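You operate a simulated robot arm through the tools that you are given. There is no shell and no other tool. Be economical: measure what you need, move in short steps, check, and stop when the job is done.

The job below is to be done with a simulated robot arm. You get a single attempt, and the scene is never put back.

Task
End the ohms test: hold, light, multimeter and box off, red plug out.
Fine: pull the red plug from the resistor box last and lay it on the bench.

It is judged by the outcome, as a careful person would: the job done as asked, and still so three seconds after it is handed in. It fails if anything else is knocked over, pushed out of place, dropped, spilled or broken.

Robot
A 5-joint arm with a two-finger parallel gripper, fixed in place. Base frame: the origin is at the foot of the arm, x ahead of it, y to its left, z up; the work surface is at about z = 0. Lengths are in cm, angles in degrees, forces in N, time in s.
With the tool pointing down near the work surface it reaches from about 26 to 60 cm from the base axis. Its first joint turns from -66.0 to 66.0 degrees. The tool tilts only in the upright plane through the base axis and itself; it spins freely about its own axis. Payload 1.57 kg.
The tool frame sits at the grasp point between the pads (the TCP): z along the fingers, y along the line on which they close. The tips reach 3 cm beyond it. Largest opening 8 cm; finger width 1.7, thickness 1.2; the body of the gripper, 4 by 8.2 cm, starts 8 cm behind the TCP.
Orientation is told as [roll, pitch, yaw] about the base's x, y, z axes, in that order, counted from this pose: with the fingers straight down and closing along the base's y, the tool's x points along the base's -x, its y along +y and its z along -z.

Tools
- The arm moves only by the tool apply_moves. Its argument "plan" is a list of rows, each a list of 7 numbers: the shift along the base's x, y, z in m, then the turn, a rotation vector about the base's x, y, z in rad, then the finger opening in m, from 0 to 0.08. In form: [[tx, ty, tz, ax, ay, az, fingers], ...]. A call has 1 to 12 rows; each row shifts and turns the commanded pose from where the row before left it. Rows are played at 5 a second. More than 5 cm and 8.6 degrees between two rows, or a gripper value outside its range, and nothing of the call is played. Where a pose cannot be reached the arm comes as near as it can. A force on the tool above 40 N (or 10 N above the force at the start of the call, whichever is more), or a blocked arm, ends the call early, and 0.2 s more pass. The fingers move at their own pace (about 15.3 cm/s each) and stop on an object; they squeeze with about 38 N. The grip force told is the motor's: it shows also when the fingers shut on nothing. Time passes only in rows, and 0.2 s behind the last, so rows that do not move let the fingers close. The reply holds the time, the measured pose of the TCP, the force on the tool along the base axes, the opening and the grip force, in the units named above and with some noise, with the torque about the TCP (base axes, N m) and any sound that the robot's microphone picked up.
- Cameras (640 x 400 px; columns grow to the right, rows downward): "scene" is fixed at [3.51, 38.54, 51.98]; the picture's right is [-0.72, -0.70, 0.00], its down [-0.31, 0.32, -0.90] and it looks along [0.63, -0.64, -0.44] (base axes); focal length 317 px, centre (320, 200). "wrist" rides on the gripper at [7.2, -0.7, -12.2] in the tool frame; the picture's right is [0.09, 1.00, 0.00], its down [-0.84, 0.08, -0.54] and it looks along [-0.54, 0.05, 0.84] (tool axes); focal length 238 px, centre (320, 200). There is no depth. A picture from a camera that has moved, and an enlarged one, comes with that camera's place and axes in the base frame and with its lens. The place of the scene camera against the robot may be out by one fixed shift of up to 2.5 cm in any direction.
- snapshot(camera): a new picture of that camera. The clock stands still meanwhile.
- zoom(camera, box): a new picture of the part [left, top, right, bottom] of that camera's present view, enlarged. The clock stands still meanwhile.
- hand_in(): hands the job in; it is judged then, once.

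Go step by step. Nothing tells you positions but the pictures and the camera data: compare them with the known pose of the tool, close in by small moves and look again before you grip or let go. The budget is 120 turns and 84 pictures, counting those below and the enlarged ones. Unless the task says otherwise, let go and move clear before handing in, and close with one line.

The tools are called after "Emit:" by a JSON object that holds its "api" and its "payload". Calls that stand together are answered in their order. apply_moves: Moves the arm, as the interface text tells. Its arguments: {"type":"object","properties":{"plan":{"type":"array","items":{"type":"array","items":{"type":"number"}}}},"required":["plan"]} The other tools are called the same way: snapshot (camera) takes a picture; zoom (camera, box) takes an enlarged picture of a part of a camera's view; hand_in () hands the job in.

At the start:

```text
t: 0.0
position: [26.48, -8.63, 38.26]
orientation: [0.0, 0.0, -0.1]
ft_force: [-0.2, 0.0, 0.5]
moment: [0.02, 0.03, 0.0]
width: 8.0
gripper_force: 0.0
```

scene: 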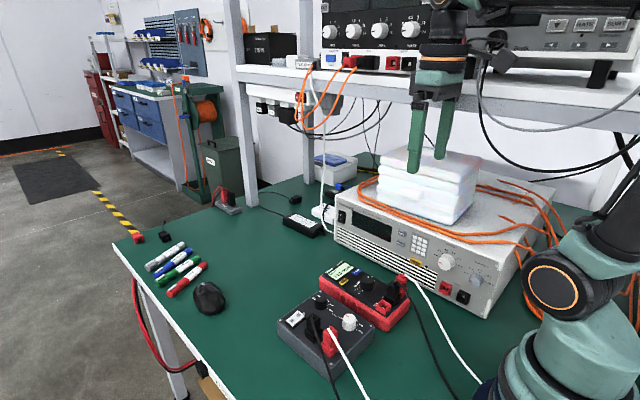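
wrist: 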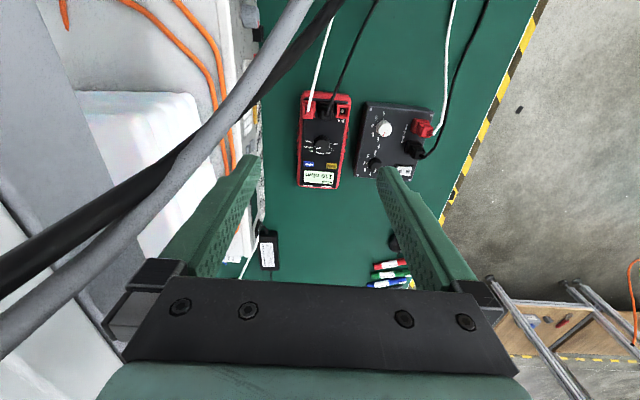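

I see a red multimeter and a dark resistor box with plugs on the bench. I'll zoom in on both for the hold/light buttons and knobs.

Emit:
{"api": "zoom", "payload": {"camera": "wrist", "box": [280, 80, 450, 200]}}

Emit:
{"api": "zoom", "payload": {"camera": "scene", "box": [260, 245, 440, 385]}}

```text
3.33 times, centred on (365, 140) of wrist
camera zoom: at [19.15, -9.38, 50.61], right [-0.09, 1.0, 0.0], down [0.84, 0.08, 0.54], along [0.54, 0.05, -0.84], focal length 794 px, centre (170, 400)
```

zoom: 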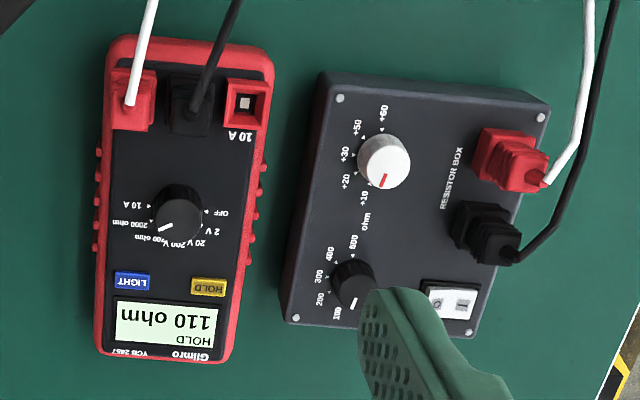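

```text
2.86 times, centred on (350, 315) of scene
camera zoom: at [3.51, 38.54, 51.98], right [-0.72, -0.7, 0.0], down [-0.31, 0.32, -0.9], along [0.63, -0.64, -0.44], focal length 905 px, centre (234, -129)
```

zoom: 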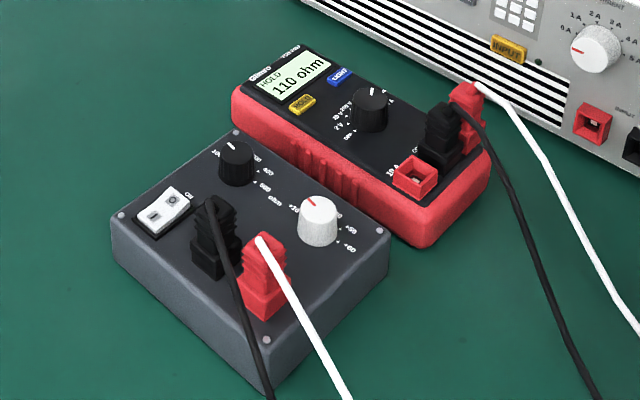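

HOLD is showing and the dial is on an ohm range. I'll shift left, away from the shelf, and lower the camera for a closer look at both instruments.

Emit:
{"api": "apply_moves", "payload": {"plan": [[0, 0.04, 0, 0, 0, 0, 0.08], [0.005, 0.04, 0, 0, 0, 0, 0.06], [0.005, 0.01, -0.04, 0, 0, 0, 0.03], [0, 0, -0.04, 0, 0, 0, 0], [0, 0, -0.04, 0, 0, 0, 0], [0, 0, 0, 0, 0, 0, 0]]}}

Emit:
{"api": "snapshot", "payload": {"camera": "wrist"}}

Emit:
{"api": "snapshot", "payload": {"camera": "scene"}}

```text
t: 1.4
position: [27.52, 0.15, 26.4]
orientation: [0.0, 0.0, 0.0]
ft_force: [0.0, -0.1, 0.5]
moment: [0.02, 0.03, -0.01]
width: 0.01
gripper_force: 21.7
```

```text
79 pictures are left
camera wrist: at [20.05, -0.45, 38.68], right [-0.09, 1.0, 0.0], down [0.84, 0.08, 0.54], along [0.54, 0.05, -0.84], focal length 238 px, centre (320, 200)
```

wrist: 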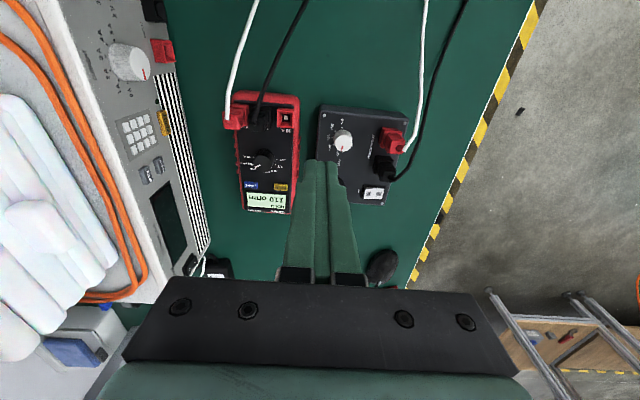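

```text
78 pictures are left
```

scene: 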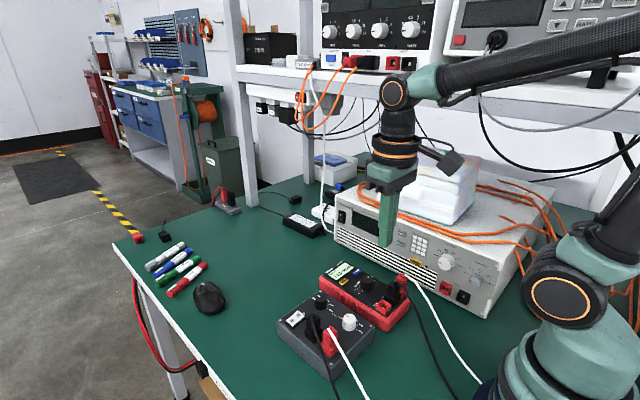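

Emit:
{"api": "zoom", "payload": {"camera": "wrist", "box": [225, 85, 305, 220]}}

Emit:
{"api": "zoom", "payload": {"camera": "wrist", "box": [300, 90, 420, 220]}}

```text
2.96 times, centred on (265, 152) of wrist
camera zoom: at [20.05, -0.45, 38.68], right [-0.09, 1.0, 0.0], down [0.84, 0.08, 0.54], along [0.54, 0.05, -0.84], focal length 706 px, centre (483, 341)
```

zoom: 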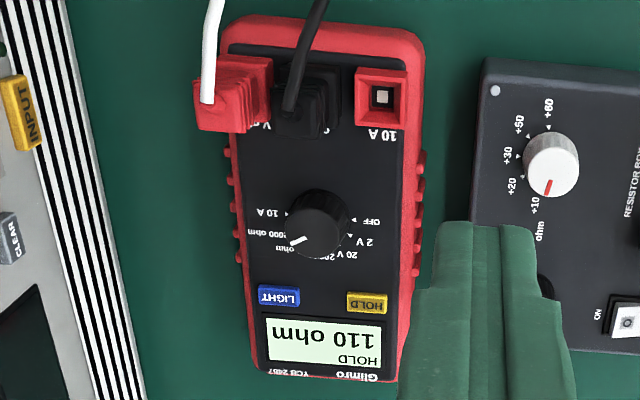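

```text
3.08 times, centred on (360, 155) of wrist
camera zoom: at [20.05, -0.45, 38.68], right [-0.09, 1.0, 0.0], down [0.84, 0.08, 0.54], along [0.54, 0.05, -0.84], focal length 733 px, centre (197, 338)
```

zoom: 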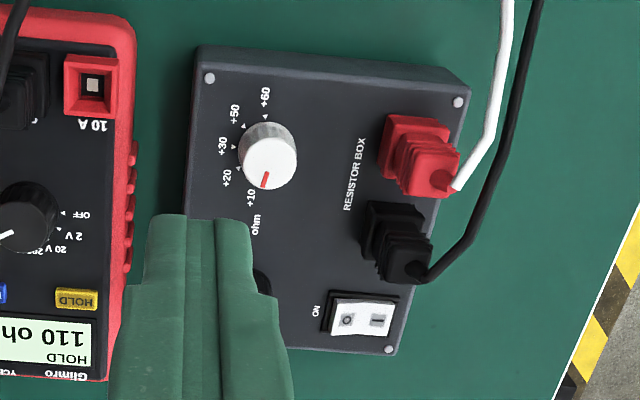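

By triangulating two wrist views, I put HOLD at about (39.9, -5.1, 4.8), LIGHT at about (39.9, -9.9, 4.8) and the meter dial at about (35, -7.5). I'll move above HOLD with the fingers closed.

Emit:
{"api": "apply_moves", "payload": {"plan": [[0.04, -0.018, -0.015, 0, 0, 0, 0], [0.04, -0.018, -0.025, 0, 0, 0, 0], [0.04, -0.016, -0.03, 0, 0, 0, 0], [0.002, 0, -0.04, 0, 0, 0, 0], [0, 0, -0.04, 0, 0, 0, 0], [0, 0, 0, 0, 0, 0, 0]]}}

Emit:
{"api": "snapshot", "payload": {"camera": "wrist"}}

Emit:
{"api": "zoom", "payload": {"camera": "scene", "box": [280, 220, 440, 340]}}

```text
refused: row 2 steps farther than a row can; nothing moved
```

```text
75 pictures are left
camera wrist: at [20.05, -0.45, 38.68], right [-0.09, 1.0, 0.0], down [0.84, 0.08, 0.54], along [0.54, 0.05, -0.84], focal length 238 px, centre (320, 200)
```

wrist: 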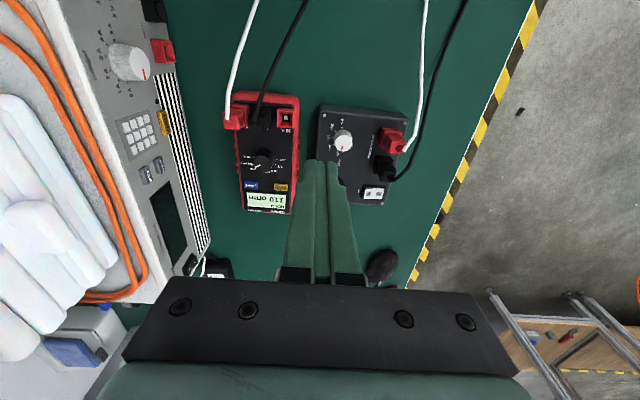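

```text
3.33 times, centred on (360, 280) of scene
camera zoom: at [3.51, 38.54, 51.98], right [-0.72, -0.7, 0.0], down [-0.31, 0.32, -0.9], along [0.63, -0.64, -0.44], focal length 1056 px, centre (187, -67)
```

zoom: 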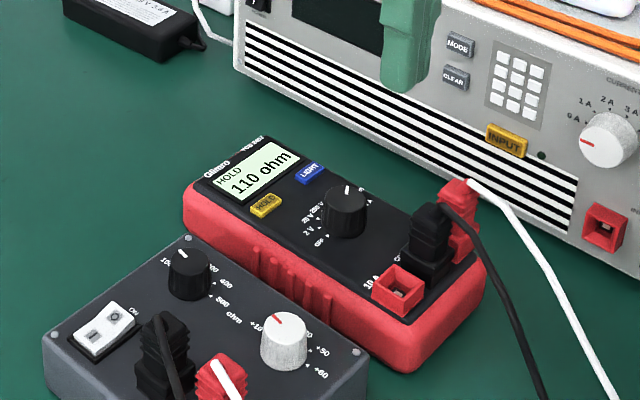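

The move was refused because one step was too long. I'll send the same path in smaller rows.

Emit:
{"api": "apply_moves", "payload": {"plan": [[0.04, -0.018, 0, 0, 0, 0, 0], [0.04, -0.018, 0, 0, 0, 0, 0], [0.04, -0.016, 0, 0, 0, 0, 0], [0.002, 0, -0.04, 0, 0, 0, 0], [0, 0, -0.04, 0, 0, 0, 0], [0, 0, -0.04, 0, 0, 0, 0], [0, 0, -0.03, 0, 0, 0, 0], [0, 0, 0, 0, 0, 0, 0]]}}

Emit:
{"api": "snapshot", "payload": {"camera": "wrist"}}

Emit:
{"api": "zoom", "payload": {"camera": "scene", "box": [280, 220, 440, 340]}}

```text
t: 3.2
position: [39.75, -5.04, 11.35]
orientation: [0.0, 0.0, 0.0]
ft_force: [0.7, 0.1, 0.4]
moment: [0.04, 0.04, 0.01]
width: 0.0
gripper_force: 21.6
```

```text
73 pictures are left
camera wrist: at [32.32, -5.64, 23.63], right [-0.09, 1.0, 0.0], down [0.84, 0.08, 0.54], along [0.54, 0.05, -0.84], focal length 238 px, centre (320, 200)
```

wrist: 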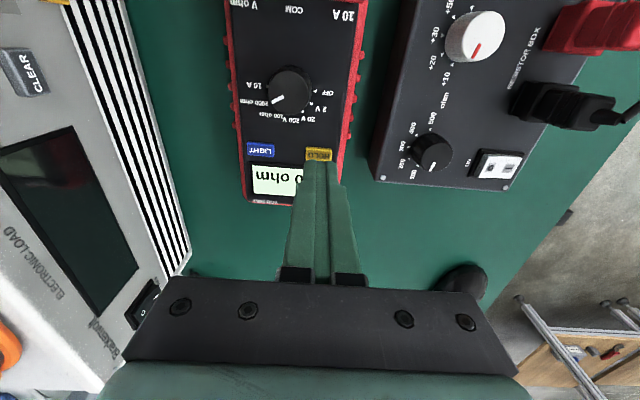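

```text
3.33 times, centred on (360, 280) of scene
camera zoom: at [3.51, 38.54, 51.98], right [-0.72, -0.7, 0.0], down [-0.31, 0.32, -0.9], along [0.63, -0.64, -0.44], focal length 1056 px, centre (187, -67)
```

zoom: 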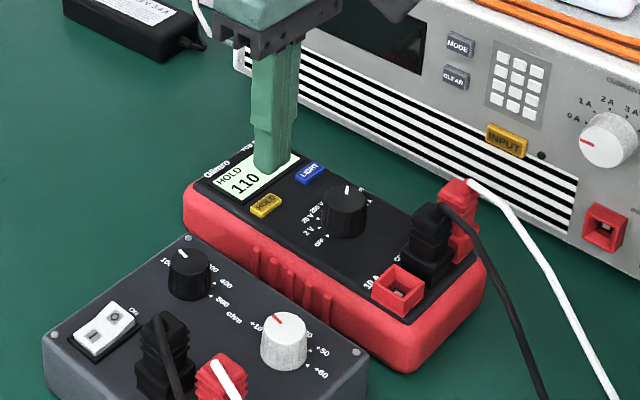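

The tip is about 3.5 cm above HOLD and lined up. I'll lower it in small steps and watch the force and sound.

Emit:
{"api": "apply_moves", "payload": {"plan": [[0, -0.001, -0.02, 0, 0, 0, 0], [0, 0, -0.012, 0, 0, 0, 0], [0, 0, -0.001, 0, 0, 0, 0], [0, 0, -0.001, 0, 0, 0, 0]]}}

```text
t: 4.2
position: [39.71, -5.16, 7.96]
orientation: [0.0, -0.1, -0.1]
ft_force: [0.7, 0.1, 1.4]
moment: [-0.01, -0.02, 0.03]
width: 0.0
gripper_force: 20.7
```

Emit:
{"api": "apply_moves", "payload": {"plan": [[0, 0, -0.001, 0, 0, 0, 0], [0, 0, -0.001, 0, 0, 0, 0]]}}

Emit:
{"api": "zoom", "payload": {"camera": "wrist", "box": [220, 60, 380, 220]}}

```text
t: 4.8
position: [39.73, -5.09, 7.78]
orientation: [0.0, 0.0, 0.0]
ft_force: [-1.4, -1.6, 4.1]
moment: [0.0, 0.03, 0.02]
width: 0.0
gripper_force: 21.4
heard: click
```

```text
2.50 times, centred on (300, 140) of wrist
camera zoom: at [32.35, -5.69, 20.01], right [-0.09, 1.0, 0.0], down [0.84, 0.08, 0.54], along [0.54, 0.05, -0.84], focal length 596 px, centre (370, 350)
```

zoom: 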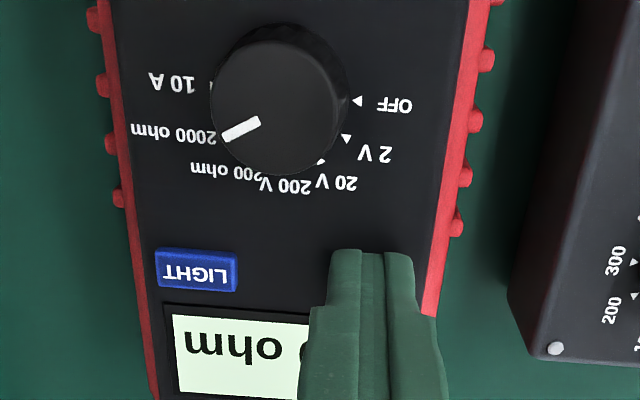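

I heard a click. I'll lift off and check the display.

Emit:
{"api": "apply_moves", "payload": {"plan": [[0, 0, 0.01, 0, 0, 0, 0], [0, 0, 0.03, 0, 0, 0, 0]]}}

Emit:
{"api": "zoom", "payload": {"camera": "scene", "box": [280, 220, 440, 340]}}

```text
t: 5.4
position: [39.76, -5.02, 11.79]
orientation: [0.0, 0.1, 0.1]
ft_force: [0.1, 0.1, -0.8]
moment: [0.0, 0.03, -0.01]
width: 0.0
gripper_force: 21.4
```

```text
3.33 times, centred on (360, 280) of scene
camera zoom: at [3.51, 38.54, 51.98], right [-0.72, -0.7, 0.0], down [-0.31, 0.32, -0.9], along [0.63, -0.64, -0.44], focal length 1056 px, centre (187, -67)
```

zoom: 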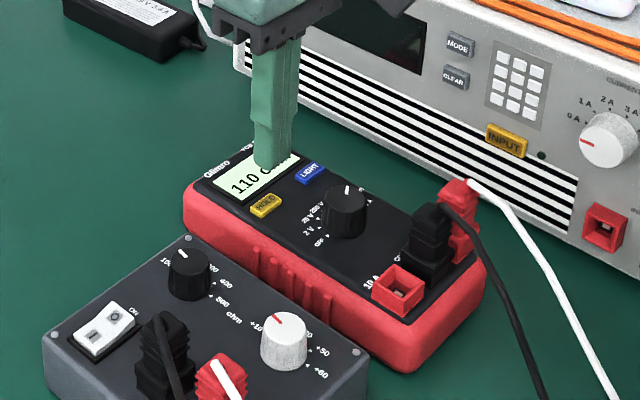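

HOLD has cleared. Next is LIGHT at (39.8, -9.9).

Emit:
{"api": "apply_moves", "payload": {"plan": [[0, -0.025, 0, 0, 0, 0, 0], [0, -0.024, 0, 0, 0, 0, 0], [0, 0, -0.02, 0, 0, 0, 0], [0, 0, -0.016, 0, 0, 0, 0], [0, 0, -0.002, 0, 0, 0, 0]]}}

```text
t: 6.6
position: [39.58, -10.09, 7.95]
orientation: [-0.1, 0.0, 0.0]
ft_force: [-0.6, -0.8, 0.3]
moment: [0.0, 0.01, -0.02]
width: 0.01
gripper_force: 21.2
```

Emit:
{"api": "apply_moves", "payload": {"plan": [[0.001, 0.001, -0.001, 0, 0, 0, 0], [0, 0, -0.001, 0, 0, 0, 0]]}}

```text
t: 7.2
position: [39.87, -9.98, 7.76]
orientation: [0.0, 0.0, -0.1]
ft_force: [-1.9, -1.1, 2.8]
moment: [-0.04, 0.03, 0.01]
width: 0.0
gripper_force: 21.0
heard: click, click
```

I heard two clicks. I'll lift and look.

Emit:
{"api": "apply_moves", "payload": {"plan": [[0, 0, 0.01, 0, 0, 0, 0], [-0.03, 0, 0.03, 0, 0, 0, 0], [-0.04, 0, 0.02, 0, 0, 0, 0]]}}

Emit:
{"api": "zoom", "payload": {"camera": "wrist", "box": [200, 20, 440, 220]}}

Emit:
{"api": "zoom", "payload": {"camera": "scene", "box": [280, 220, 440, 340]}}

```text
t: 8.0
position: [32.75, -9.97, 13.72]
orientation: [0.0, 0.0, 0.0]
ft_force: [0.2, 0.2, 0.1]
moment: [-0.02, -0.04, -0.03]
width: 0.0
gripper_force: 21.5
```

```text
2.00 times, centred on (320, 120) of wrist
camera zoom: at [25.23, -10.62, 25.96], right [-0.09, 1.0, 0.0], down [0.84, 0.08, 0.54], along [0.54, 0.05, -0.84], focal length 477 px, centre (320, 360)
```

zoom: 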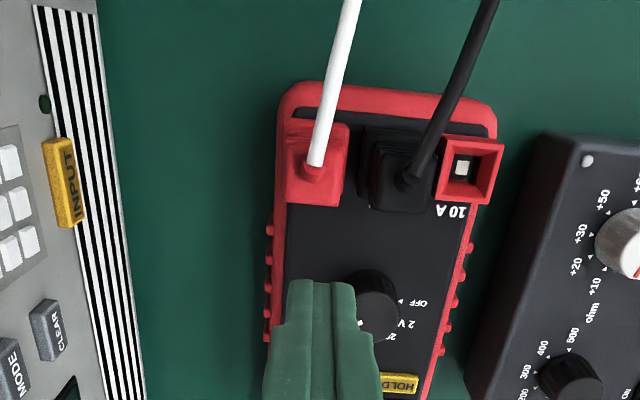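

```text
3.33 times, centred on (360, 280) of scene
camera zoom: at [3.51, 38.54, 51.98], right [-0.72, -0.7, 0.0], down [-0.31, 0.32, -0.9], along [0.63, -0.64, -0.44], focal length 1056 px, centre (187, -67)
```

zoom: 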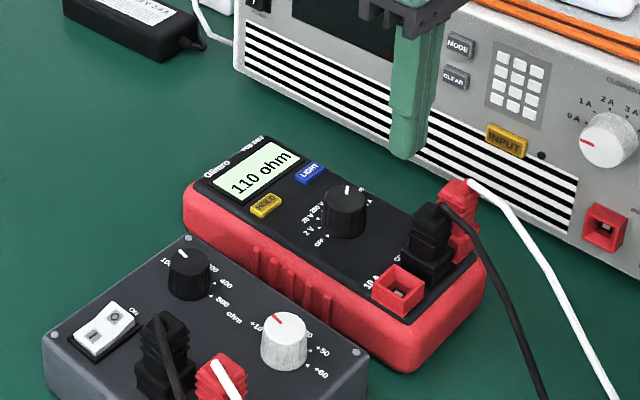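

The display looks just as bright, so the two clicks probably toggled the light off and on again. I'll press once more with a single firm stroke.

Emit:
{"api": "apply_moves", "payload": {"plan": [[0.04, 0, -0.015, 0, 0, 0, 0], [0.031, 0, -0.015, 0, 0, 0, 0], [0, 0, -0.022, 0, 0, 0, 0], [0, 0, 0, 0, 0, 0, 0], [0, 0, -0.009, 0, 0, 0, 0], [0, 0, 0.01, 0, 0, 0, 0], [0, 0, 0.02, 0, 0, 0, 0]]}}

Emit:
{"api": "zoom", "payload": {"camera": "scene", "box": [280, 220, 440, 340]}}

```text
t: 9.6
position: [40.01, -9.92, 10.71]
orientation: [-0.1, -0.1, -0.1]
ft_force: [-1.2, 0.5, 0.2]
moment: [-0.03, -0.05, 0.0]
width: 0.0
gripper_force: 21.0
heard: click
```

```text
3.33 times, centred on (360, 280) of scene
camera zoom: at [3.51, 38.54, 51.98], right [-0.72, -0.7, 0.0], down [-0.31, 0.32, -0.9], along [0.63, -0.64, -0.44], focal length 1056 px, centre (187, -67)
```

zoom: 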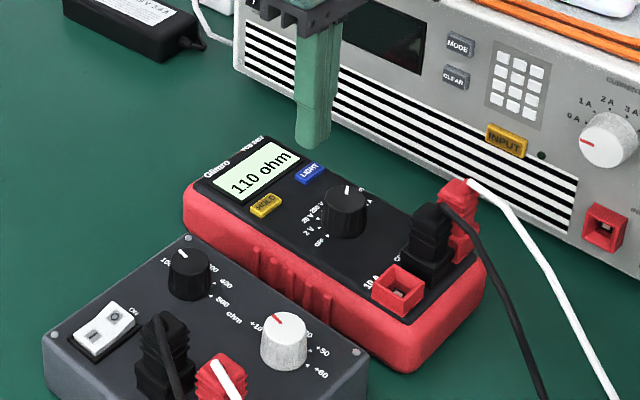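

Emit:
{"api": "zoom", "payload": {"camera": "scene", "box": [325, 255, 365, 285]}}

Emit:
{"api": "snapshot", "payload": {"camera": "wrist"}}

```text
13.33 times, centred on (345, 270) of scene
camera zoom: at [3.51, 38.54, 51.98], right [-0.72, -0.7, 0.0], down [-0.31, 0.32, -0.9], along [0.63, -0.64, -0.44], focal length 4225 px, centre (-13, -733)
```

zoom: 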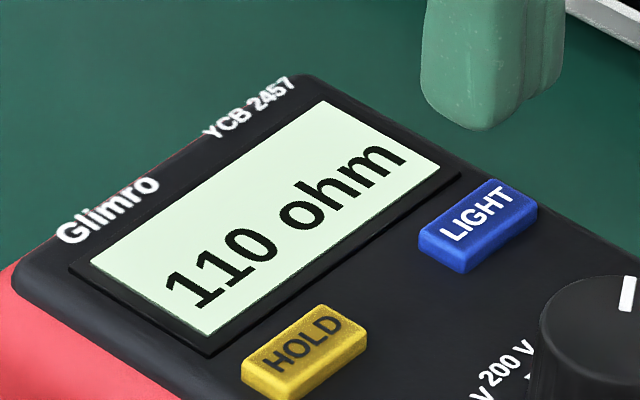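

```text
65 pictures are left
camera wrist: at [32.59, -10.43, 22.91], right [-0.09, 1.0, 0.0], down [0.84, 0.08, 0.54], along [0.54, 0.05, -0.84], focal length 238 px, centre (320, 200)
```

wrist: 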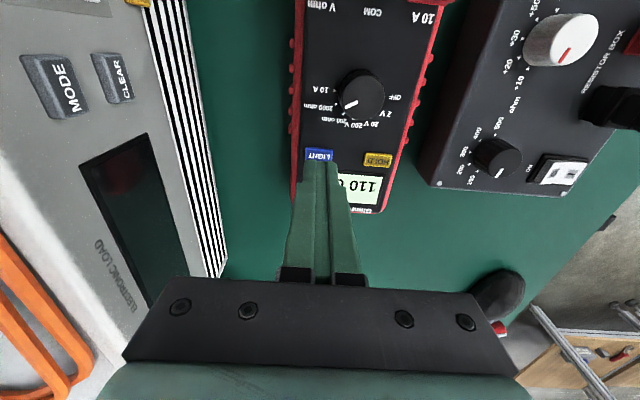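

The backlight still looks on. I'll press again, hold it down and watch the display.

Emit:
{"api": "apply_moves", "payload": {"plan": [[-0.001, 0, -0.02, 0, 0, 0, 0], [0, 0, 0, 0, 0, 0, 0], [0, 0, -0.012, 0, 0, 0, 0], [0, 0, 0, 0, 0, 0, 0]]}}

Emit:
{"api": "zoom", "payload": {"camera": "scene", "box": [325, 255, 365, 285]}}

```text
t: 10.6
position: [39.93, -9.88, 7.57]
orientation: [0.1, -0.1, 0.0]
ft_force: [-11.1, 0.9, 32.6]
moment: [0.08, 0.35, 0.02]
width: 0.01
gripper_force: 21.3
heard: click
```

```text
13.33 times, centred on (345, 270) of scene
camera zoom: at [3.49, 38.55, 51.98], right [-0.72, -0.7, 0.0], down [-0.31, 0.32, -0.9], along [0.63, -0.64, -0.44], focal length 4225 px, centre (-13, -733)
```

zoom: 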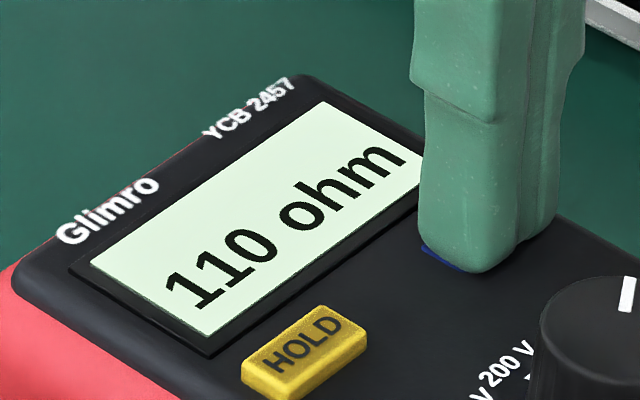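

Emit:
{"api": "apply_moves", "payload": {"plan": [[0, 0, 0.001, 0, 0, 0, 0], [0, 0, 0, 0, 0, 0, 0], [0, 0, 0, 0, 0, 0, 0], [0, 0, 0, 0, 0, 0, 0], [0, 0, 0, 0, 0, 0, 0], [0, 0, 0, 0, 0, 0, 0], [0, 0, 0, 0, 0, 0, 0], [0, 0, 0, 0, 0, 0, 0], [0, 0, 0, 0, 0, 0, 0], [0, 0, 0, 0, 0, 0, 0]]}}

Emit:
{"api": "zoom", "payload": {"camera": "scene", "box": [325, 255, 365, 285]}}

```text
t: 12.8
position: [39.87, -9.92, 7.63]
orientation: [0.0, -0.2, 0.0]
ft_force: [5.1, -4.4, 15.0]
moment: [-0.11, -0.12, -0.03]
width: 0.03
gripper_force: 21.6
```

```text
13.33 times, centred on (345, 270) of scene
camera zoom: at [3.5, 38.55, 51.98], right [-0.72, -0.7, 0.0], down [-0.31, 0.32, -0.9], along [0.63, -0.64, -0.44], focal length 4225 px, centre (-13, -733)
```

zoom: 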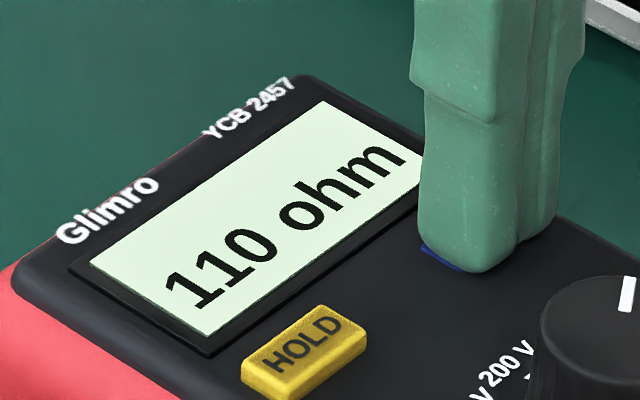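

Emit:
{"api": "apply_moves", "payload": {"plan": [[0, 0, 0.005, 0, 0, 0, 0], [0, 0, 0.02, 0, 0, 0, 0]]}}

Emit:
{"api": "zoom", "payload": {"camera": "scene", "box": [325, 255, 365, 285]}}

```text
t: 13.4
position: [39.75, -9.88, 9.85]
orientation: [-0.1, 0.2, 0.0]
ft_force: [0.0, 1.2, 0.0]
moment: [-0.01, -0.03, 0.01]
width: 0.0
gripper_force: 21.2
heard: click
```

```text
13.33 times, centred on (345, 270) of scene
camera zoom: at [3.51, 38.54, 51.98], right [-0.72, -0.7, 0.0], down [-0.31, 0.32, -0.9], along [0.63, -0.64, -0.44], focal length 4225 px, centre (-13, -733)
```

zoom: 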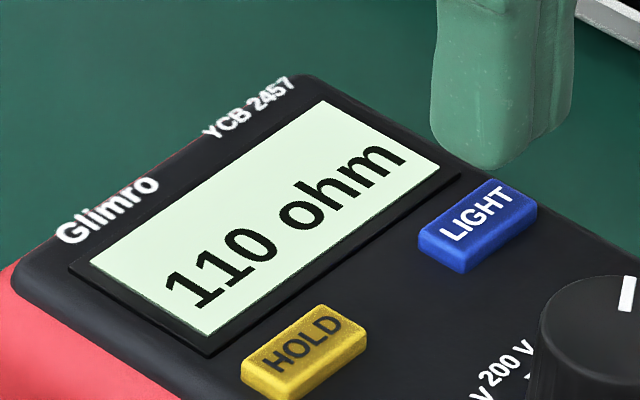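

Emit:
{"api": "apply_moves", "payload": {"plan": [[0, 0, 0, 0, 0, 0, 0], [0, 0, 0, 0, 0, 0, 0], [0, 0, 0, 0, 0, 0, 0]]}}

Emit:
{"api": "zoom", "payload": {"camera": "scene", "box": [280, 220, 440, 340]}}

```text
t: 14.2
position: [39.87, -9.94, 10.08]
orientation: [0.1, 0.0, 0.1]
ft_force: [0.1, 0.4, -0.4]
moment: [-0.03, 0.02, 0.02]
width: 0.0
gripper_force: 21.3
```

```text
3.33 times, centred on (360, 280) of scene
camera zoom: at [3.51, 38.54, 51.98], right [-0.72, -0.7, 0.0], down [-0.31, 0.32, -0.9], along [0.63, -0.64, -0.44], focal length 1056 px, centre (187, -67)
```

zoom: 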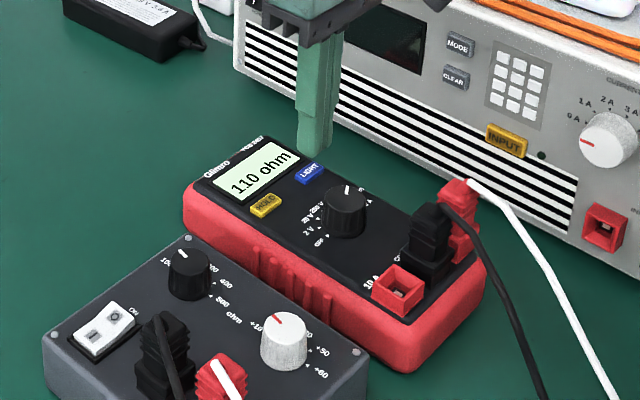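

It's still lit. I'll try a very slow press and look right at the first click.

Emit:
{"api": "apply_moves", "payload": {"plan": [[0, 0, -0.015, 0, 0, 0, 0], [0, 0, -0.003, 0, 0, 0, 0], [0, 0, -0.001, 0, 0, 0, 0], [0, 0, 0, 0, 0, 0, 0]]}}

Emit:
{"api": "apply_moves", "payload": {"plan": [[0, 0, -0.0007, 0, 0, 0, 0]]}}

Emit:
{"api": "apply_moves", "payload": {"plan": [[0, 0, -0.0007, 0, 0, 0, 0]]}}

```text
t: 15.2
position: [39.87, -9.95, 8.27]
orientation: [0.1, 0.0, 0.0]
ft_force: [-0.4, 0.1, 0.7]
moment: [0.01, -0.04, 0.0]
width: 0.0
gripper_force: 21.4
```

```text
t: 15.6
position: [39.91, -9.94, 8.19]
orientation: [0.1, 0.0, 0.1]
ft_force: [0.5, -0.4, 0.5]
moment: [0.0, 0.01, -0.01]
width: 0.0
gripper_force: 21.1
```

```text
t: 16.0
position: [39.93, -9.85, 8.01]
orientation: [0.0, -0.1, -0.1]
ft_force: [-0.1, 0.8, 0.1]
moment: [-0.02, -0.02, 0.04]
width: 0.01
gripper_force: 21.7
```

Emit:
{"api": "apply_moves", "payload": {"plan": [[0, 0, -0.001, 0, 0, 0, 0]]}}

Emit:
{"api": "apply_moves", "payload": {"plan": [[0, 0, -0.001, 0, 0, 0, 0]]}}

```text
t: 16.4
position: [39.95, -9.94, 7.94]
orientation: [0.0, 0.0, 0.0]
ft_force: [-0.5, -0.7, 1.5]
moment: [0.03, 0.01, -0.02]
width: 0.01
gripper_force: 21.1
```

```text
t: 16.8
position: [40.05, -9.86, 7.87]
orientation: [0.0, -0.1, 0.1]
ft_force: [0.7, -0.4, 1.9]
moment: [-0.07, 0.0, 0.0]
width: 0.0
gripper_force: 21.1
heard: click
```

Emit:
{"api": "zoom", "payload": {"camera": "scene", "box": [325, 255, 365, 285]}}

```text
13.33 times, centred on (345, 270) of scene
camera zoom: at [3.51, 38.54, 51.98], right [-0.72, -0.7, 0.0], down [-0.31, 0.32, -0.9], along [0.63, -0.64, -0.44], focal length 4225 px, centre (-13, -733)
```

zoom: 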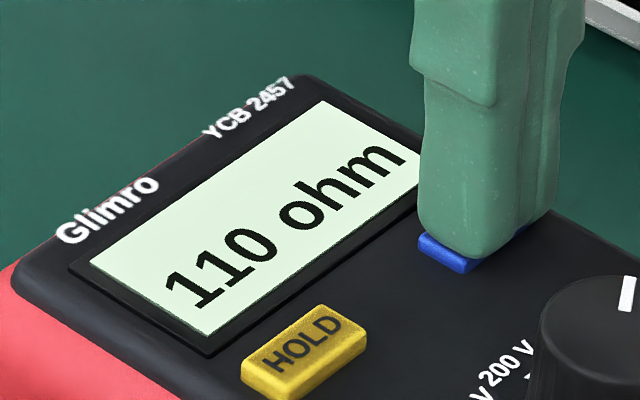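

Emit:
{"api": "apply_moves", "payload": {"plan": [[0, 0, -0.001, 0, 0, 0, 0]]}}

Emit:
{"api": "apply_moves", "payload": {"plan": [[0, 0, -0.001, 0, 0, 0, 0]]}}

Emit:
{"api": "zoom", "payload": {"camera": "scene", "box": [325, 255, 365, 285]}}

```text
t: 17.2
position: [39.86, -9.85, 7.76]
orientation: [0.0, 0.0, 0.0]
ft_force: [0.8, -1.3, 4.0]
moment: [-0.07, -0.02, 0.01]
width: 0.0
gripper_force: 21.3
```

```text
t: 17.6
position: [39.82, -9.88, 7.51]
orientation: [0.0, -0.1, 0.1]
ft_force: [1.4, -0.8, 7.8]
moment: [-0.02, -0.07, 0.0]
width: 0.0
gripper_force: 20.9
```

```text
13.33 times, centred on (345, 270) of scene
camera zoom: at [3.51, 38.54, 51.98], right [-0.72, -0.7, 0.0], down [-0.31, 0.32, -0.9], along [0.63, -0.64, -0.44], focal length 4225 px, centre (-13, -733)
```

zoom: 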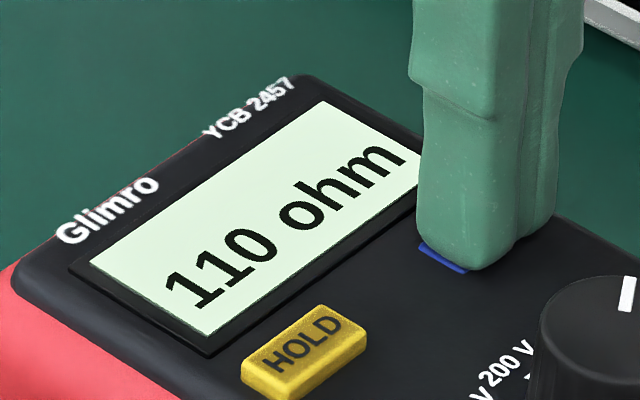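

Emit:
{"api": "apply_moves", "payload": {"plan": [[0, 0, 0.001, 0, 0, 0, 0], [0, 0, 0.001, 0, 0, 0, 0]]}}

Emit:
{"api": "apply_moves", "payload": {"plan": [[0, 0, 0.002, 0, 0, 0, 0], [0, 0, 0.003, 0, 0, 0, 0]]}}

Emit:
{"api": "apply_moves", "payload": {"plan": [[0, 0, 0.02, 0, 0, 0, 0], [0, 0.03, 0.02, 0, 0, 0, 0]]}}

Emit:
{"api": "zoom", "payload": {"camera": "scene", "box": [325, 255, 365, 285]}}

```text
t: 18.2
position: [39.74, -9.77, 7.73]
orientation: [0.0, 0.1, 0.1]
ft_force: [1.2, 1.4, 1.9]
moment: [0.03, -0.02, 0.01]
width: 0.01
gripper_force: 21.4
```

```text
t: 18.8
position: [39.82, -9.83, 8.25]
orientation: [0.1, 0.1, 0.1]
ft_force: [-0.3, 0.4, -0.1]
moment: [-0.02, 0.0, 0.0]
width: 0.03
gripper_force: 21.1
```

```text
t: 19.4
position: [39.91, -6.89, 12.39]
orientation: [0.0, 0.1, 0.1]
ft_force: [0.1, 0.3, -0.3]
moment: [-0.02, 0.03, 0.02]
width: 0.0
gripper_force: 21.2
```

```text
13.33 times, centred on (345, 270) of scene
camera zoom: at [3.51, 38.54, 51.98], right [-0.72, -0.7, 0.0], down [-0.31, 0.32, -0.9], along [0.62, -0.64, -0.44], focal length 4225 px, centre (-13, -733)
```

zoom: 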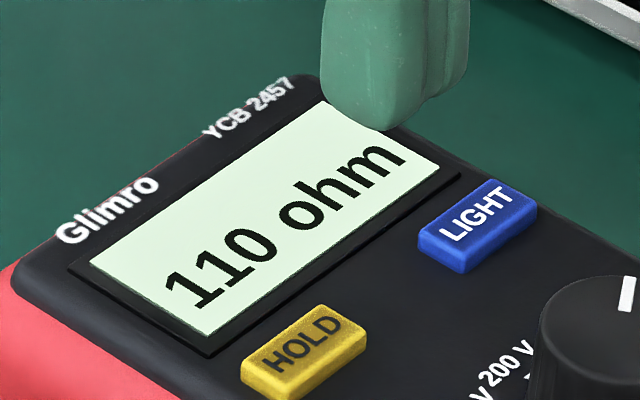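

The display hasn't changed after any of these short presses. I'll try a longer hold of about 4.5 s with moderate force.

Emit:
{"api": "apply_moves", "payload": {"plan": [[0, -0.03, -0.015, 0, 0, 0, 0], [0, 0, -0.025, 0, 0, 0, 0], [0, 0, -0.003, 0, 0, 0, 0], [0, 0, -0.002, 0, 0, 0, 0], [0, 0, -0.001, 0, 0, 0, 0]]}}

Emit:
{"api": "apply_moves", "payload": {"plan": [[0, 0, -0.0005, 0, 0, 0, 0], [0, 0, 0, 0, 0, 0, 0], [0, 0, 0, 0, 0, 0, 0], [0, 0, 0, 0, 0, 0, 0], [0, 0, 0, 0, 0, 0, 0], [0, 0, 0, 0, 0, 0, 0], [0, 0, 0, 0, 0, 0, 0], [0, 0, 0, 0, 0, 0, 0], [0, 0, 0, 0, 0, 0, 0], [0, 0, 0, 0, 0, 0, 0], [0, 0, 0, 0, 0, 0, 0], [0, 0, 0, 0, 0, 0, 0]]}}

Emit:
{"api": "apply_moves", "payload": {"plan": [[0, 0, 0, 0, 0, 0, 0], [0, 0, 0, 0, 0, 0, 0], [0, 0, 0, 0, 0, 0, 0], [0, 0, 0, 0, 0, 0, 0], [0, 0, 0, 0, 0, 0, 0], [0, 0, 0, 0, 0, 0, 0], [0, 0, 0, 0, 0, 0, 0], [0, 0, 0, 0, 0, 0, 0], [0, 0, 0, 0, 0, 0, 0], [0, 0, 0, 0, 0, 0, 0]]}}

Emit:
{"api": "zoom", "payload": {"camera": "scene", "box": [325, 255, 365, 285]}}

```text
t: 20.6
position: [39.87, -9.75, 7.79]
orientation: [0.0, 0.0, 0.0]
ft_force: [-1.6, 0.7, 2.9]
moment: [0.03, 0.02, 0.02]
width: 0.0
gripper_force: 21.0
heard: click, click
```

```text
t: 23.2
position: [39.85, -9.83, 7.89]
orientation: [0.0, 0.1, 0.0]
ft_force: [0.9, -1.7, 2.5]
moment: [0.0, -0.04, -0.03]
width: 0.01
gripper_force: 21.0
```

```text
t: 25.4
position: [39.82, -9.75, 7.91]
orientation: [0.0, 0.0, 0.0]
ft_force: [-1.2, 0.1, 2.4]
moment: [-0.01, 0.0, -0.02]
width: 0.0
gripper_force: 22.1
```

```text
13.33 times, centred on (345, 270) of scene
camera zoom: at [3.51, 38.54, 51.98], right [-0.72, -0.7, 0.0], down [-0.31, 0.32, -0.9], along [0.63, -0.64, -0.44], focal length 4225 px, centre (-13, -733)
```

zoom: 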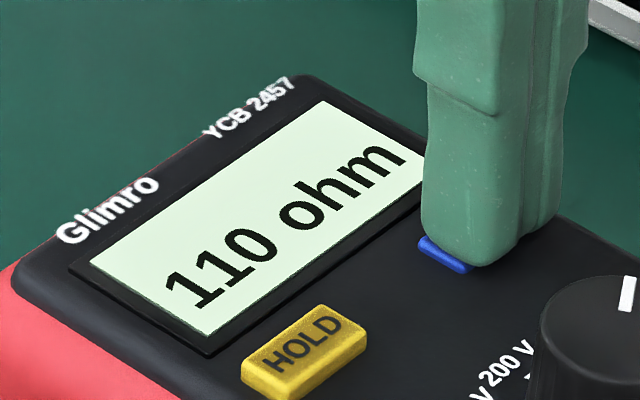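

Emit:
{"api": "apply_moves", "payload": {"plan": [[0, 0, 0.003, 0, 0, 0, 0], [0, 0, 0.02, 0, 0, 0, 0], [-0.04, 0, 0.02, 0, 0, 0, 0], [-0.04, 0, 0.03, 0, 0, 0, 0], [0, 0.04, 0.03, 0, 0, 0, 0], [0, 0.04, 0, 0, 0, 0, 0]]}}

Emit:
{"api": "snapshot", "payload": {"camera": "wrist"}}

Emit:
{"api": "zoom", "payload": {"camera": "scene", "box": [335, 262, 355, 276]}}

```text
t: 26.8
position: [31.77, -2.03, 18.29]
orientation: [0.0, 0.2, -0.1]
ft_force: [-0.2, -0.1, -0.8]
moment: [-0.03, -0.01, -0.01]
width: 0.0
gripper_force: 20.8
```

```text
56 pictures are left
camera wrist: at [24.33, -2.49, 30.54], right [-0.09, 1.0, 0.0], down [0.84, 0.08, 0.54], along [0.54, 0.05, -0.84], focal length 238 px, centre (320, 200)
```

wrist: 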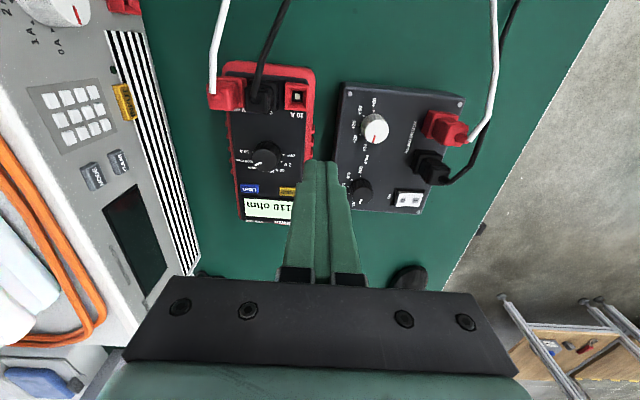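

```text
16.00 times, centred on (345, 269) of scene
camera zoom: at [3.51, 38.54, 51.98], right [-0.72, -0.7, 0.0], down [-0.31, 0.32, -0.9], along [0.62, -0.64, -0.44], focal length 5070 px, centre (-80, -904)
```

zoom: 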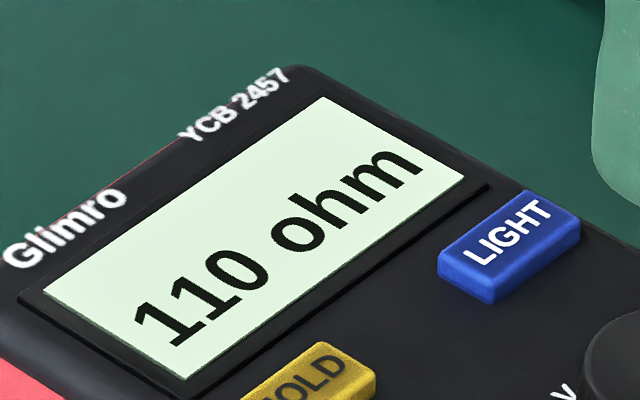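

The display still reads bright after every press, and some presses may have toggled twice. I'll try one clean, steady press through the full travel, then release.

Emit:
{"api": "apply_moves", "payload": {"plan": [[0.04, -0.025, 0, 0, 0, 0, 0], [0.04, -0.025, 0, 0, 0, 0, 0], [0, -0.028, -0.04, 0, 0, 0, 0], [0, 0, -0.045, 0, 0, 0, 0], [0, 0, -0.012, 0, 0, 0, 0], [0, 0, 0, 0, 0, 0, 0]]}}

Emit:
{"api": "apply_moves", "payload": {"plan": [[0, 0, -0.003, 0, 0, 0, 0], [0, 0, -0.003, 0, 0, 0, 0]]}}

Emit:
{"api": "zoom", "payload": {"camera": "scene", "box": [335, 262, 355, 276]}}

```text
t: 28.2
position: [39.85, -9.6, 8.05]
orientation: [0.0, -0.1, 0.0]
ft_force: [0.0, -0.6, -0.2]
moment: [0.0, 0.0, -0.02]
width: 0.0
gripper_force: 21.7
```

```text
t: 28.8
position: [39.88, -9.81, 7.71]
orientation: [0.0, -0.1, 0.0]
ft_force: [-3.9, -2.8, 9.0]
moment: [-0.06, 0.06, 0.01]
width: 0.0
gripper_force: 21.1
heard: click
```

```text
16.00 times, centred on (345, 269) of scene
camera zoom: at [3.5, 38.54, 51.98], right [-0.72, -0.7, 0.0], down [-0.31, 0.32, -0.9], along [0.63, -0.64, -0.44], focal length 5070 px, centre (-80, -904)
```

zoom: 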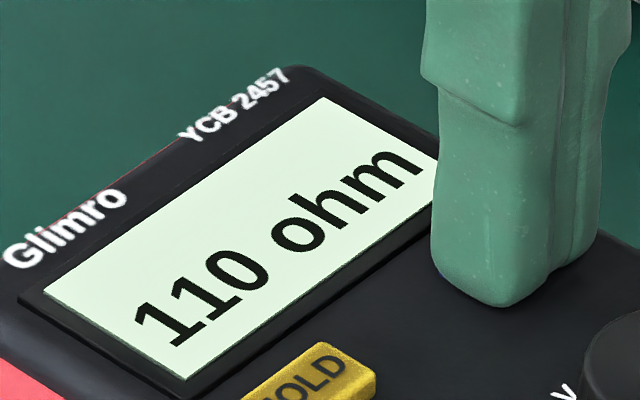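

Emit:
{"api": "apply_moves", "payload": {"plan": [[0, 0, 0.005, 0, 0, 0, 0], [0, 0, 0.03, 0, 0, 0, 0]]}}

Emit:
{"api": "zoom", "payload": {"camera": "scene", "box": [335, 262, 355, 276]}}

Emit:
{"api": "apply_moves", "payload": {"plan": [[0, 0, -0.03, 0, 0, 0, 0], [0, 0, 0, 0, 0, 0, 0], [0, 0, -0.003, 0, 0, 0, 0], [0, 0, -0.002, 0, 0, 0, 0]]}}

Emit:
{"api": "zoom", "payload": {"camera": "scene", "box": [335, 262, 355, 276]}}

```text
t: 29.4
position: [39.83, -9.64, 11.14]
orientation: [0.0, 0.0, -0.1]
ft_force: [0.4, -0.7, -0.3]
moment: [0.0, -0.02, 0.01]
width: 0.0
gripper_force: 21.5
```

```text
16.00 times, centred on (345, 269) of scene
camera zoom: at [3.51, 38.54, 51.98], right [-0.72, -0.7, 0.0], down [-0.31, 0.32, -0.9], along [0.63, -0.64, -0.44], focal length 5070 px, centre (-80, -904)
```

zoom: 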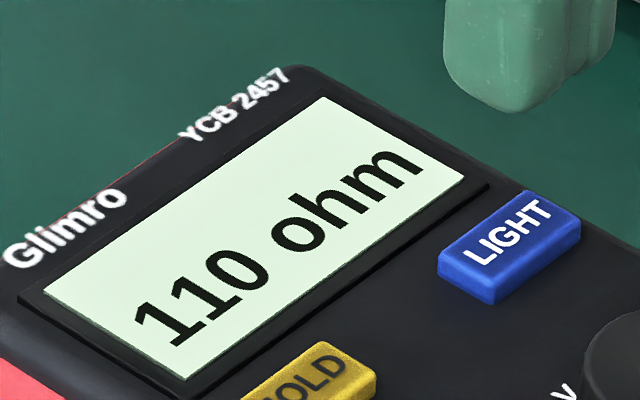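

```text
t: 30.4
position: [39.86, -9.62, 7.78]
orientation: [0.0, -0.1, 0.0]
ft_force: [-1.8, -2.2, 7.0]
moment: [-0.05, 0.03, 0.0]
width: 0.01
gripper_force: 21.2
heard: click
```

```text
16.00 times, centred on (345, 269) of scene
camera zoom: at [3.51, 38.54, 51.98], right [-0.72, -0.7, 0.0], down [-0.31, 0.32, -0.9], along [0.63, -0.64, -0.44], focal length 5070 px, centre (-80, -904)
```

zoom: 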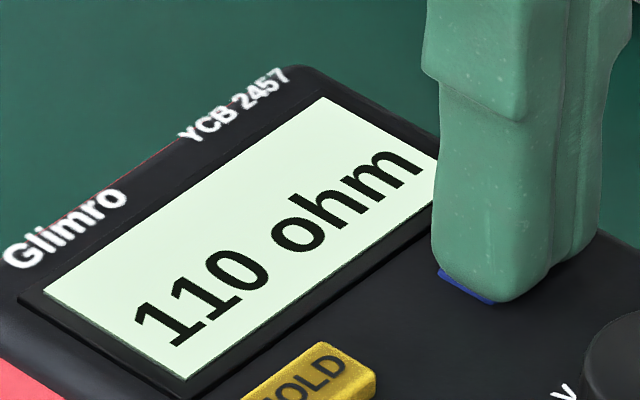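

The display can't tell me the light's state, so I'll work the dial next. Its pointer is at about -53° (2000 ohm), and OFF is at about +85° counter-clockwise around (34.95, -7.45). I'll lift, open and line up over the knob.

Emit:
{"api": "apply_moves", "payload": {"plan": [[0, 0, 0.005, 0, 0, 0, 0], [0, 0, 0.04, 0, 0, 0, 0.02], [-0.025, 0.011, 0.01, 0, 0, -0.14, 0.05], [-0.024, 0.011, 0, 0, 0, -0.14, 0.05], [0, 0, 0, 0, 0, -0.14, 0.05], [0, 0, 0, 0, 0, -0.14, 0.05], [0, 0, 0, 0, 0, 0, 0.05]]}}

Emit:
{"api": "snapshot", "payload": {"camera": "wrist"}}

Emit:
{"api": "zoom", "payload": {"camera": "scene", "box": [300, 200, 460, 320]}}

```text
t: 32.0
position: [34.89, -7.49, 13.26]
orientation: [-0.1, 0.0, -32.2]
ft_force: [0.6, -0.5, -1.4]
moment: [0.0, 0.0, 0.03]
width: 5.01
gripper_force: 0.1
```

```text
51 pictures are left
camera wrist: at [28.21, -4.24, 25.49], right [0.45, 0.89, 0.0], down [0.75, -0.38, 0.54], along [0.48, -0.25, -0.84], focal length 238 px, centre (320, 200)
```

wrist: 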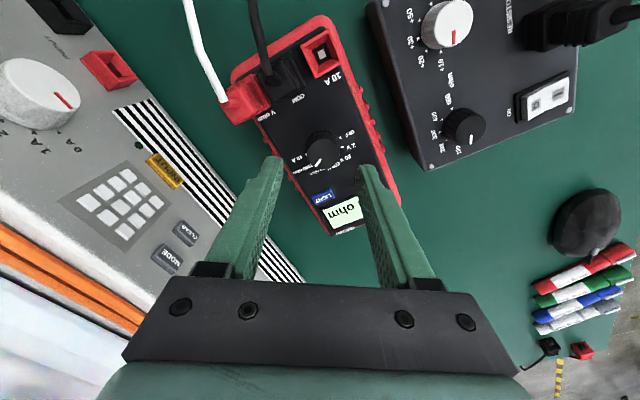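

```text
3.33 times, centred on (380, 260) of scene
camera zoom: at [3.51, 38.54, 51.98], right [-0.72, -0.7, 0.0], down [-0.31, 0.32, -0.9], along [0.63, -0.64, -0.44], focal length 1056 px, centre (120, 0)
```

zoom: 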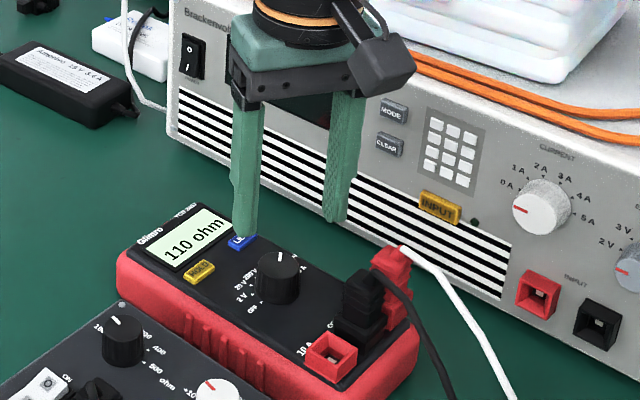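

The fingers straddle the knob with clearance from the plugs. I'll lower, grip and turn the first stroke.

Emit:
{"api": "apply_moves", "payload": {"plan": [[0.001, 0, -0.02, 0, 0, 0, 0.05], [0, 0, -0.02, 0, 0, 0, 0.05], [0, 0, -0.012, 0, 0, 0, 0.05], [0, 0, 0, 0, 0, 0, 0.05]]}}

Emit:
{"api": "zoom", "payload": {"camera": "scene", "box": [320, 220, 440, 310]}}

```text
t: 33.0
position: [35.05, -7.78, 8.0]
orientation: [0.0, 0.1, -32.0]
ft_force: [-1.4, 0.2, 0.0]
moment: [0.04, -0.04, -0.02]
width: 5.01
gripper_force: 0.0
```

```text
4.44 times, centred on (380, 265) of scene
camera zoom: at [3.51, 38.54, 51.98], right [-0.72, -0.7, 0.0], down [-0.31, 0.32, -0.9], along [0.63, -0.64, -0.44], focal length 1408 px, centre (53, -89)
```

zoom: 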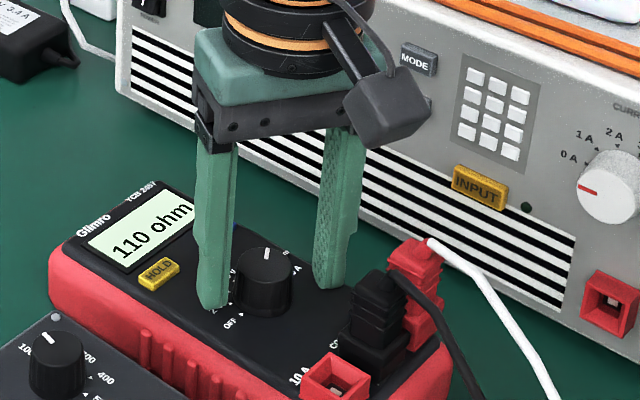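

Emit:
{"api": "apply_moves", "payload": {"plan": [[0, 0.001, 0, 0, 0, 0, 0.034], [0, 0, 0, 0, 0, 0, 0.034]]}}

Emit:
{"api": "zoom", "payload": {"camera": "wrist", "box": [240, 80, 400, 240]}}

```text
t: 33.6
position: [34.96, -7.46, 8.05]
orientation: [0.1, 0.0, -32.1]
ft_force: [0.0, -0.4, -0.2]
moment: [0.01, -0.03, -0.01]
width: 3.39
gripper_force: 0.0
```

```text
2.50 times, centred on (320, 160) of wrist
camera zoom: at [28.3, -4.17, 20.28], right [0.45, 0.89, 0.0], down [0.75, -0.38, 0.54], along [0.48, -0.24, -0.84], focal length 596 px, centre (320, 300)
```

zoom: 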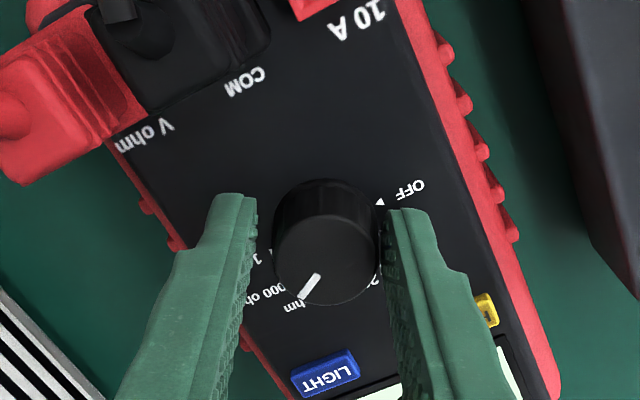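

Emit:
{"api": "apply_moves", "payload": {"plan": [[0.0008, 0.0012, -0.001, 0, 0, 0, 0.032], [0, 0, 0, 0, 0, 0, 0.026], [0, 0, 0, 0, 0, 0, 0.026]]}}

```text
t: 34.4
position: [35.0, -7.29, 7.91]
orientation: [-0.1, 0.0, -32.2]
ft_force: [-0.9, 0.7, 6.2]
moment: [0.02, 0.05, 0.02]
width: 2.81
gripper_force: 38.3
```

Emit:
{"api": "apply_moves", "payload": {"plan": [[0, 0, 0, 0, 0, 0.14, 0.026], [0, 0, 0, 0, 0, 0.14, 0.026], [0, 0, 0, 0, 0, 0.14, 0.026], [0, 0, 0, 0, 0, 0.14, 0.026], [0, 0, 0, 0, 0, 0.14, 0.026], [0, 0, 0, 0, 0, 0.14, 0.026], [0, 0, 0, 0, 0, 0.14, 0.026], [0, 0, 0, 0, 0, 0.14, 0.026]]}}

Emit:
{"api": "zoom", "payload": {"camera": "wrist", "box": [240, 80, 400, 240]}}

Emit:
{"api": "zoom", "payload": {"camera": "scene", "box": [320, 220, 440, 310]}}

```text
t: 35.3
position: [35.02, -7.49, 7.96]
orientation: [0.0, -0.1, -6.1]
ft_force: [-0.5, -2.2, 1.5]
moment: [-0.15, -0.07, -0.01]
width: 2.78
gripper_force: 37.8
stopped in row 4: the force on the tool passed its limit at 41 N (the readings are from after the stop); the commanded pose is now the measured one
```

```text
2.50 times, centred on (320, 160) of wrist
camera zoom: at [27.63, -7.31, 20.17], right [0.02, 1.0, 0.0], down [0.84, -0.01, 0.54], along [0.54, -0.01, -0.84], focal length 596 px, centre (320, 300)
```

zoom: 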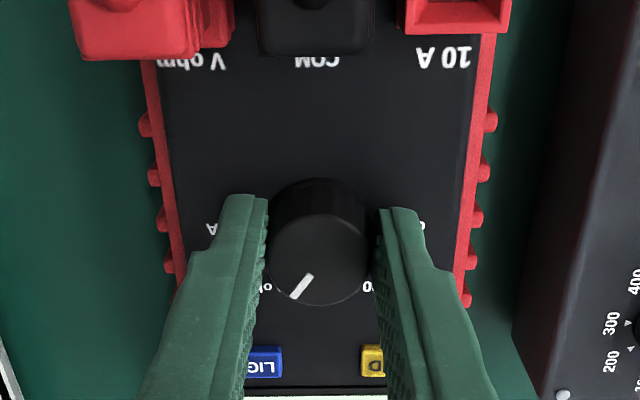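

```text
4.44 times, centred on (380, 265) of scene
camera zoom: at [3.51, 38.55, 51.98], right [-0.72, -0.7, 0.0], down [-0.31, 0.32, -0.9], along [0.63, -0.64, -0.44], focal length 1408 px, centre (53, -89)
```

zoom: 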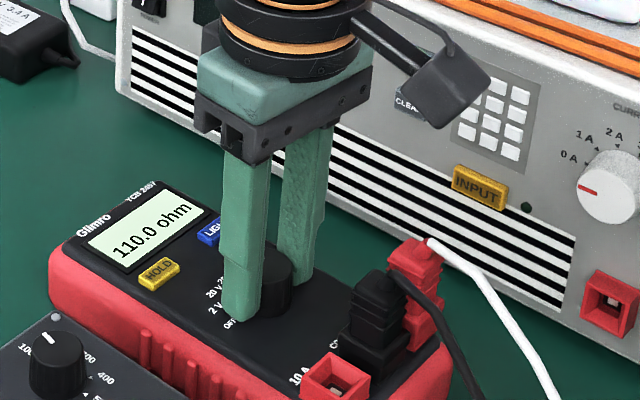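

The knob moved one range (display now 110.0), and then a brief force spike stopped the call. I'll continue in finer steps.

Emit:
{"api": "apply_moves", "payload": {"plan": [[0, 0, 0, 0, 0, 0.07, 0.026], [0, 0, 0, 0, 0, 0.07, 0.026], [0, 0, 0, 0, 0, 0.07, 0.026], [0, 0, 0, 0, 0, 0.07, 0.026], [0, 0, 0, 0, 0, 0.07, 0.026], [0, 0, 0, 0, 0, 0.07, 0.026], [0, 0, 0, 0, 0, 0.07, 0.026], [0, 0, 0, 0, 0, 0.07, 0.026], [0, 0, 0, 0, 0, 0.07, 0.026]]}}

Emit:
{"api": "zoom", "payload": {"camera": "wrist", "box": [240, 80, 400, 240]}}

```text
t: 37.3
position: [35.09, -7.54, 7.88]
orientation: [-0.2, -0.1, 29.9]
ft_force: [-10.1, -19.7, 25.6]
moment: [-0.55, 0.35, -0.05]
width: 2.77
gripper_force: 38.0
```

```text
2.50 times, centred on (320, 160) of wrist
camera zoom: at [28.97, -11.64, 20.15], right [-0.58, 0.82, 0.0], down [0.69, 0.48, 0.54], along [0.44, 0.31, -0.84], focal length 596 px, centre (320, 300)
```

zoom: 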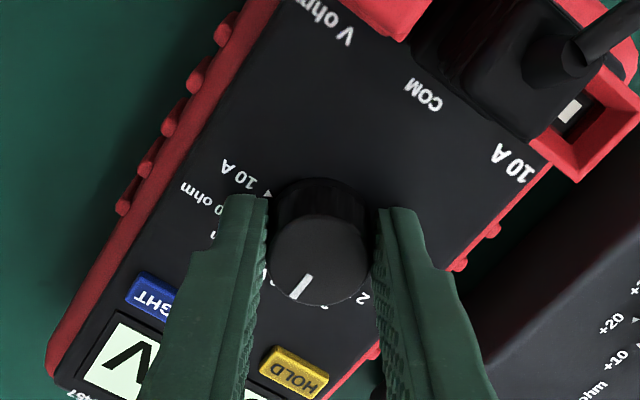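

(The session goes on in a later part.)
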